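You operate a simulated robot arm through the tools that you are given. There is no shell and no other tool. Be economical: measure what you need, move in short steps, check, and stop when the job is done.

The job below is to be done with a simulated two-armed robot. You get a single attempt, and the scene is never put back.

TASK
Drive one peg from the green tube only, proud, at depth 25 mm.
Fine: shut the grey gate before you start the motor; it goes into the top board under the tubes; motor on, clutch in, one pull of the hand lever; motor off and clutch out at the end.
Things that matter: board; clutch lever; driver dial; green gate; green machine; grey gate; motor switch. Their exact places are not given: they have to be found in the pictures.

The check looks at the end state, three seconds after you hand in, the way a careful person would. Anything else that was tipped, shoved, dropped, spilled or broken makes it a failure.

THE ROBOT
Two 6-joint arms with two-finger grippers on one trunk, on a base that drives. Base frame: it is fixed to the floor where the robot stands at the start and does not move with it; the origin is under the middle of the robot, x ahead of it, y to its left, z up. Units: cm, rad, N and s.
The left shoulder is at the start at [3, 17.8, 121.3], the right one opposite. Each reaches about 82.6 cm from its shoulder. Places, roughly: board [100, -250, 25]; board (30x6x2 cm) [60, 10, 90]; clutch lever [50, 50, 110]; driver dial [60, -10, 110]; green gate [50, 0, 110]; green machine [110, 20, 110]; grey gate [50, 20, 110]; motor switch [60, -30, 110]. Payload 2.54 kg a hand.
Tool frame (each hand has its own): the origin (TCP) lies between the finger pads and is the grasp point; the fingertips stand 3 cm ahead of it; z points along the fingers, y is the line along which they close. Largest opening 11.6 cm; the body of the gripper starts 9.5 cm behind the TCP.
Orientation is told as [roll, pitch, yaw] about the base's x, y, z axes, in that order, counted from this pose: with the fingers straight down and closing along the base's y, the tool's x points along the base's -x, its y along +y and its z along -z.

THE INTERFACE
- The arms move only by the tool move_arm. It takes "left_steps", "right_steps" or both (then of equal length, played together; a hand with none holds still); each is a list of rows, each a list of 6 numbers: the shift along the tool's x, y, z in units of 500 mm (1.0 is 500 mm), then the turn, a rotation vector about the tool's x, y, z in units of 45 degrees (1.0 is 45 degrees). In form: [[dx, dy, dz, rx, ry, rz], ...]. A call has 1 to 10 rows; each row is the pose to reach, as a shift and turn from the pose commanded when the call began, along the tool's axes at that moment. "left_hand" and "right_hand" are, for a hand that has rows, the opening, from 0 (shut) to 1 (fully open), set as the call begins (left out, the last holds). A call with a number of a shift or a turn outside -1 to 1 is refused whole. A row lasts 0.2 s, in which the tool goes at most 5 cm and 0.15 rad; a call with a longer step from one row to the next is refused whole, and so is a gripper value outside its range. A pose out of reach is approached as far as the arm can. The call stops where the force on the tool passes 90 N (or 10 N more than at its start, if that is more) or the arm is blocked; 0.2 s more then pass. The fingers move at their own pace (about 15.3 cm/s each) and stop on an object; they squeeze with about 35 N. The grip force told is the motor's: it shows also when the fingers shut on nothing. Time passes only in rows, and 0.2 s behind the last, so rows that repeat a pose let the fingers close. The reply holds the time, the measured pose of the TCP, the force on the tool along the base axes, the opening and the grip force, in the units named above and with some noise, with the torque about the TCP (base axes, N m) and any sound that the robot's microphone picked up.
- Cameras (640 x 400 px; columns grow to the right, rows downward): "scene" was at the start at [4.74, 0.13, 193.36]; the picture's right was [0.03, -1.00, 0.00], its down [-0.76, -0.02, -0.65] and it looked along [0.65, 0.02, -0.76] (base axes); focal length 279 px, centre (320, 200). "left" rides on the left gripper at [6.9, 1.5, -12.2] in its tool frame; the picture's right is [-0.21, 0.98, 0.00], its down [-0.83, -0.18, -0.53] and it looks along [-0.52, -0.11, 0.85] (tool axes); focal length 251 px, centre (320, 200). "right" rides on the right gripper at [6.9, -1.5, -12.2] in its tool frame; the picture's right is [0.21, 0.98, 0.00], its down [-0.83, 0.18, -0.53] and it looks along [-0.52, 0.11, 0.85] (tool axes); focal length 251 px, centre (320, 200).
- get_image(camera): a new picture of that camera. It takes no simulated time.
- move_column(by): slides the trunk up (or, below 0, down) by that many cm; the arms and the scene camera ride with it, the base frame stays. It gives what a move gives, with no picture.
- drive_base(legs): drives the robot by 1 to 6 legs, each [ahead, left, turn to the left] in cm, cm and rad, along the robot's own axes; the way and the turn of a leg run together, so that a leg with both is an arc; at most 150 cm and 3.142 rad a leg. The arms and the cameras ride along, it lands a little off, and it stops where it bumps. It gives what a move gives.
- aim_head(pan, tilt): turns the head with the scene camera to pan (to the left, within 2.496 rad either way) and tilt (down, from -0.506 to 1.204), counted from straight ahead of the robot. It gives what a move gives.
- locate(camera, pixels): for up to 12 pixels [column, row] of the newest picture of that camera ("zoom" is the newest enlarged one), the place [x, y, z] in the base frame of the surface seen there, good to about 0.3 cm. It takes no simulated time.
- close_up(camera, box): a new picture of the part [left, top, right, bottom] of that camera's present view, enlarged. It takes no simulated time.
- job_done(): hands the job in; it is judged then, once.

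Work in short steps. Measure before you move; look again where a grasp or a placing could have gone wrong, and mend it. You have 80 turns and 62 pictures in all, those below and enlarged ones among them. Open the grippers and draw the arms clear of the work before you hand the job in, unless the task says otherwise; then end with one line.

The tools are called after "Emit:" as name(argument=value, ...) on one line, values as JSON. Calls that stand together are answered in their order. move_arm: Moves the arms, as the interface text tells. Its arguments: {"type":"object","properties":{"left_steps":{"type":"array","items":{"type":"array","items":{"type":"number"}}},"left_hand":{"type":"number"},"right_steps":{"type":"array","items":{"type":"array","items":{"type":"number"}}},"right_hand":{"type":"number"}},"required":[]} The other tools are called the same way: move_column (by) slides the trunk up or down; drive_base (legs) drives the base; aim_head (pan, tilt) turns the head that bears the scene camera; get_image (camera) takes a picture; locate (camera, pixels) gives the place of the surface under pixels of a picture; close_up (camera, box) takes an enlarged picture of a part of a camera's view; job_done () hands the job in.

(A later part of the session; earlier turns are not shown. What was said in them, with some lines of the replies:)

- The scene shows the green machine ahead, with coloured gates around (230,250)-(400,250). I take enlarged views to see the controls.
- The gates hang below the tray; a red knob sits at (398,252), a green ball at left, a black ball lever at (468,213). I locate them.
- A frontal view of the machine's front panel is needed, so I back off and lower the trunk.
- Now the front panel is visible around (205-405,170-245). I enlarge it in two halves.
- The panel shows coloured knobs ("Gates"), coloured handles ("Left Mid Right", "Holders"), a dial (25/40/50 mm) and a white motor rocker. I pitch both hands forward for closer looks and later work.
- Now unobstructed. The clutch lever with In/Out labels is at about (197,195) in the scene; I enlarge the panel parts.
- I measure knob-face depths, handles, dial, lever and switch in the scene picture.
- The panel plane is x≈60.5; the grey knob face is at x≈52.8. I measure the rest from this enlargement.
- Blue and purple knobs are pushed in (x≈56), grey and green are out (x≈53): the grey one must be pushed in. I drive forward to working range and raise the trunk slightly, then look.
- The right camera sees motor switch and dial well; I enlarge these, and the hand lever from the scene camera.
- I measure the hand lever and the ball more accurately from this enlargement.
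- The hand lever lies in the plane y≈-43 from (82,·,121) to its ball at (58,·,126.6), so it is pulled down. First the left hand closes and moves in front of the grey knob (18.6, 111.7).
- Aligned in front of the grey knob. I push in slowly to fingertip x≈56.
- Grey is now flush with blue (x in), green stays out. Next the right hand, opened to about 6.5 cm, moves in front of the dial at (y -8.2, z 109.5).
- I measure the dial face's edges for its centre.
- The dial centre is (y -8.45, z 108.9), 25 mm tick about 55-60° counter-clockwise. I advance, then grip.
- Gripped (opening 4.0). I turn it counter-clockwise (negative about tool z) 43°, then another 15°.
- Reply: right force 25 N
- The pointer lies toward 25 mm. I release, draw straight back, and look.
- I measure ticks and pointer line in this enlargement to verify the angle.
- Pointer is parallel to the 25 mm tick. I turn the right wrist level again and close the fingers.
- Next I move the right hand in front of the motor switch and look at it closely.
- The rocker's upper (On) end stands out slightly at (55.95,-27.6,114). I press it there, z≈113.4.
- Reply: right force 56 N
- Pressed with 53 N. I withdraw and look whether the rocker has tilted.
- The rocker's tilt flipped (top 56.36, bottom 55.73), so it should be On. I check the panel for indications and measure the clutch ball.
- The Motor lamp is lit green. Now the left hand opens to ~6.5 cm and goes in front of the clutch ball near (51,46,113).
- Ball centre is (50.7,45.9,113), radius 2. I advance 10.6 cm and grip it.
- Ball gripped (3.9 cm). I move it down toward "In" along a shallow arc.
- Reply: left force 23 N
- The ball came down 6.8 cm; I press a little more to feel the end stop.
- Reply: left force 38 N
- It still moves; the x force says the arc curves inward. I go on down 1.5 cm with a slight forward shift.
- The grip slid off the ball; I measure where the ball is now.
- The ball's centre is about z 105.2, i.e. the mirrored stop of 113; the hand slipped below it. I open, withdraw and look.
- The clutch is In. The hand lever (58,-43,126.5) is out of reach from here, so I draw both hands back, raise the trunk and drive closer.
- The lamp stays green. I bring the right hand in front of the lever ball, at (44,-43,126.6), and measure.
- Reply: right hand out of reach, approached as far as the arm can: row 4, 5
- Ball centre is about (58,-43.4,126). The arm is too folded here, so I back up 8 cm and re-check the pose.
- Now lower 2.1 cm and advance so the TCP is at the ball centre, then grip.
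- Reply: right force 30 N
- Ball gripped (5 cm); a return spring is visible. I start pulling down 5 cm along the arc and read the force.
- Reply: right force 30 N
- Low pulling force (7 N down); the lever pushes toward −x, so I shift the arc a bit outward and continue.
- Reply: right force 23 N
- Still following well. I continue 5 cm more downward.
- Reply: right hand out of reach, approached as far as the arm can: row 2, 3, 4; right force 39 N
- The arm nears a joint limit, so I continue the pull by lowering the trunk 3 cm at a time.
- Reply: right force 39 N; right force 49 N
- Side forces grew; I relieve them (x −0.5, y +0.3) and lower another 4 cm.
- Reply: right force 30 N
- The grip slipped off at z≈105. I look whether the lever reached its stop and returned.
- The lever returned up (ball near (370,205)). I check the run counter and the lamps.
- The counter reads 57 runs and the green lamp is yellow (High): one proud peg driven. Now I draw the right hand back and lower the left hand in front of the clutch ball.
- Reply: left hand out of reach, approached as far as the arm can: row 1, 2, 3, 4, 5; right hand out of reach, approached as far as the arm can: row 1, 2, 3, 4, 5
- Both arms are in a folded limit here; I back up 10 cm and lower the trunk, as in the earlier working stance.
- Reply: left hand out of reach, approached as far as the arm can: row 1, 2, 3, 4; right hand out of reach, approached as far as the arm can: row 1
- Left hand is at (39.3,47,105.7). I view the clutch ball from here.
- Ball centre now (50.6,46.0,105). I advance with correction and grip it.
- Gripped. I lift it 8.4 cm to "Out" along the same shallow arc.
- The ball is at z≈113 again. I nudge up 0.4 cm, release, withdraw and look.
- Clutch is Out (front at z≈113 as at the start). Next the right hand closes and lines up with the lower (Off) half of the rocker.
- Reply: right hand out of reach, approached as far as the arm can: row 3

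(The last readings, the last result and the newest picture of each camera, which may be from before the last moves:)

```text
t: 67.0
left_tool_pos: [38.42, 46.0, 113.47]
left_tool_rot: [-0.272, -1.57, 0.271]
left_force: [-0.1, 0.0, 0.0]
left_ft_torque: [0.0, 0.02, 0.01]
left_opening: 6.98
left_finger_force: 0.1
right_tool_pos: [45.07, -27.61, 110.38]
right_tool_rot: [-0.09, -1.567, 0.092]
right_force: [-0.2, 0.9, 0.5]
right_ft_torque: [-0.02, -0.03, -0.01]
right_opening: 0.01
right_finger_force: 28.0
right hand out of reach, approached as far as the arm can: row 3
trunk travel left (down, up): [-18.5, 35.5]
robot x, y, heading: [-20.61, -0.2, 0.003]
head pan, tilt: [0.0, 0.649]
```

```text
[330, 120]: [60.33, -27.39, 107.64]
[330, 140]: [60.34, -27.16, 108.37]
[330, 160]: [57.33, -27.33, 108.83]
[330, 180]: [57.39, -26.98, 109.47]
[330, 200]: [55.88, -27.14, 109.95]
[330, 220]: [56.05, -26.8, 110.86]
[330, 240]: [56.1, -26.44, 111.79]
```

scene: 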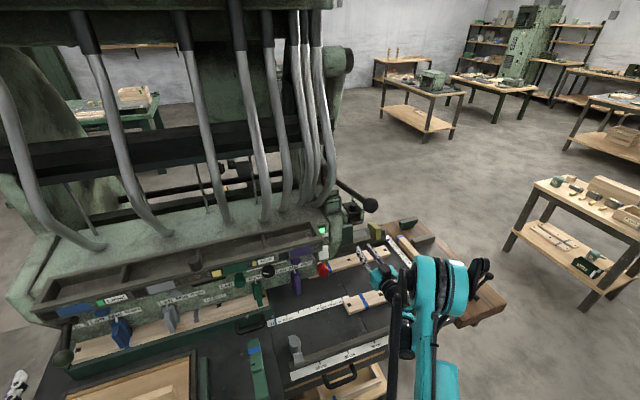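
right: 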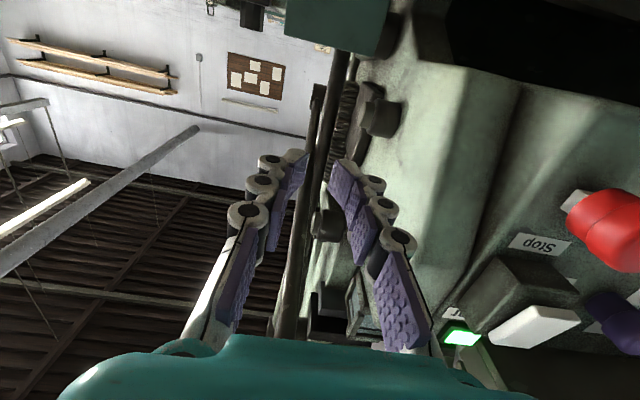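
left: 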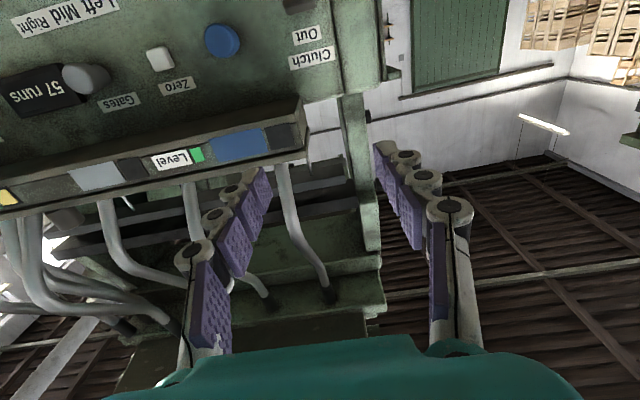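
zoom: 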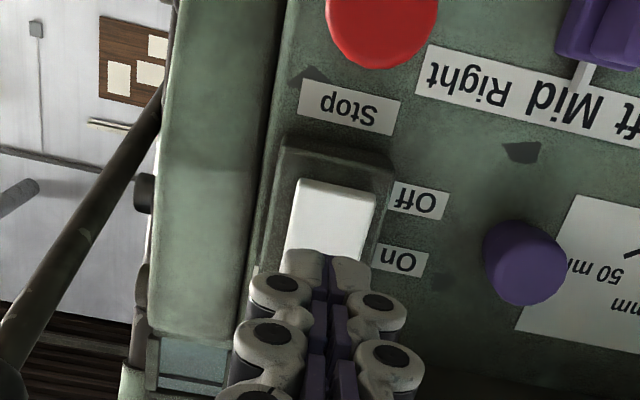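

The rocker's lower edge is at z≈109.6, x≈55.8. I press at z≈110.1.

Emit:
move_arm(right_steps=[[0.006, 0, 0.08, 0, 0, 0], [0.006, 0, 0.15, 0, 0, 0], [0.006, 0, 0.165, 0, 0, 0], [0.006, 0, 0.175, 0, 0, 0], [0.006, 0, 0.182, 0, 0, 0], [0.006, 0, 0.182, 0, 0, 0]])

Emit:
move_arm(right_steps=[[0, 0, -0.08, 0, 0, 0], [0, 0, -0.16, 0, 0, 0], [0, 0, -0.2, 0, 0, 0]])

Emit:
get_image(camera="right")

Emit:
close_up(camera="scene", box=[140, 120, 440, 300])

```text
t: 68.4
left_tool_pos: [38.14, 45.97, 113.77]
left_tool_rot: [2.853, -1.57, -2.856]
left_force: [0.1, 0.3, -0.3]
left_ft_torque: [0.02, 0.0, 0.0]
left_opening: 6.93
left_finger_force: 0.1
right_tool_pos: [53.55, -27.67, 110.06]
right_tool_rot: [-0.673, -1.57, 0.677]
right_force: [-59.4, 6.7, -39.2]
right_ft_torque: [-0.14, 0.38, 0.08]
right_opening: 0.59
right_finger_force: 28.9
trunk travel left (down, up): [-18.5, 35.5]
robot x, y, heading: [-20.45, -0.13, 0.005]
head pan, tilt: [0.0, 0.649]
```

```text
t: 69.2
left_tool_pos: [38.49, 46.21, 113.57]
left_tool_rot: [-0.047, -1.569, 0.046]
left_force: [0.2, -0.4, 0.4]
left_ft_torque: [0.0, 0.01, -0.01]
left_opening: 6.94
left_finger_force: 0.0
right_tool_pos: [44.22, -27.61, 110.06]
right_tool_rot: [-0.034, -1.564, 0.038]
right_force: [0.2, -0.3, -0.8]
right_ft_torque: [-0.01, 0.0, 0.01]
right_opening: 0.0
right_finger_force: 28.4
trunk travel left (down, up): [-18.5, 35.5]
robot x, y, heading: [-20.64, 0.05, 0.001]
head pan, tilt: [0.0, 0.649]
```

```text
9 pictures are left
```

right: 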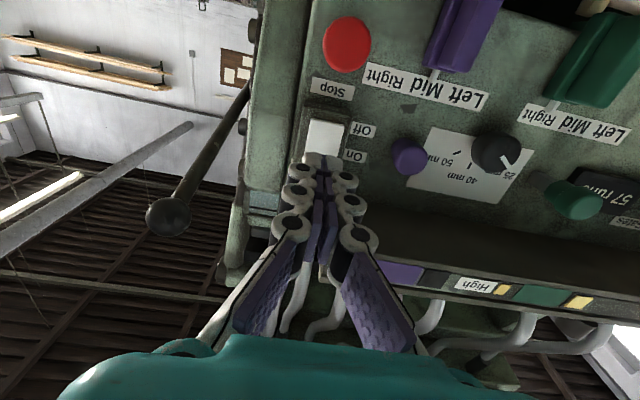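

```text
2.13 times, centred on (290, 210) of scene
```

zoom: 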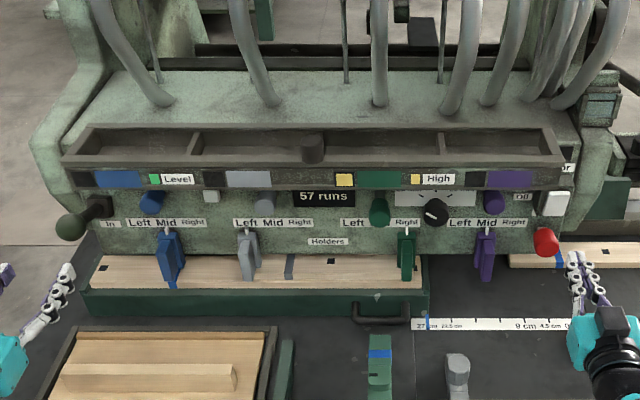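

The motor lamp is dark, counter at 57, green lamp yellow, clutch Out, dial at 25 mm. I open the hands and draw clear.

Emit:
move_arm(left_steps=[[0, 0, -0.02, 0, 0, 0], [0, 0, -0.04, 0, 0, 0]], right_steps=[[0, 0, -0.06, 0, 0, 0], [0, 0, -0.08, 0, 0, 0]], left_hand=1, right_hand=1)

Emit:
drive_base(legs=[[-20, 0, 0]])

Emit:
get_image(camera="scene")

Emit:
close_up(camera="scene", box=[170, 110, 420, 260])

```text
t: 69.8
left_tool_pos: [36.46, 45.93, 113.56]
left_tool_rot: [0.048, -1.57, -0.049]
left_force: [0.0, 0.2, 0.0]
left_ft_torque: [0.01, 0.01, -0.01]
left_opening: 11.6
left_finger_force: 0.1
right_tool_pos: [41.37, -27.75, 112.09]
right_tool_rot: [0.035, -1.566, -0.032]
right_force: [0.2, -0.6, 0.2]
right_ft_torque: [0.0, -0.01, 0.01]
right_opening: 11.59
right_finger_force: 0.1
right hand out of reach, approached as far as the arm can: row 1, 2
trunk travel left (down, up): [-18.5, 35.5]
robot x, y, heading: [-20.65, -0.44, 0.004]
head pan, tilt: [0.0, 0.649]
```

```text
t: 71.4
left_tool_pos: [16.0, 46.01, 113.62]
left_tool_rot: [-0.246, -1.571, 0.246]
left_force: [-1.1, 0.9, 0.6]
left_ft_torque: [0.0, 0.03, -0.01]
left_opening: 11.59
left_finger_force: 0.0
right_tool_pos: [20.86, -27.68, 112.11]
right_tool_rot: [-0.023, -1.568, 0.025]
right_force: [-0.2, 0.0, 0.2]
right_ft_torque: [0.0, 0.02, 0.03]
right_opening: 11.61
right_finger_force: 0.0
trunk travel left (down, up): [-18.5, 35.5]
robot x, y, heading: [-41.13, 0.22, -0.002]
head pan, tilt: [0.0, 0.649]
```

```text
7 pictures are left
```

scene: 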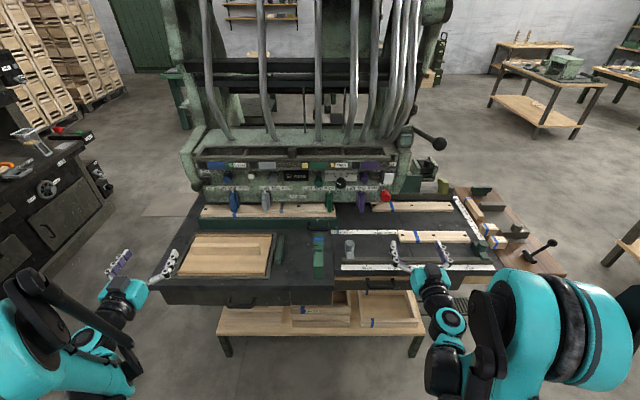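

```text
2.56 times, centred on (295, 185) of scene
```

zoom: 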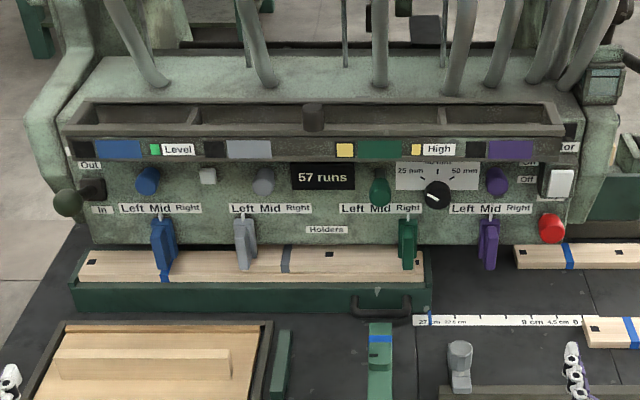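

All is in its end state and the hands are clear. I hand in.

Emit:
job_done()

```text
The job is handed in.
```

I drove one peg from the green tube at the 25 mm setting. I didn't see the peg itself: the run counter went from 56 to 57 and the green tube's lamp shows yellow ("High"), which I took to mean proud. The grey gate is shut, the motor is off, the clutch is out, and both hands are open and clear. My grip slipped off the hand lever near the bottom of its pull, and the lever sprang back up.
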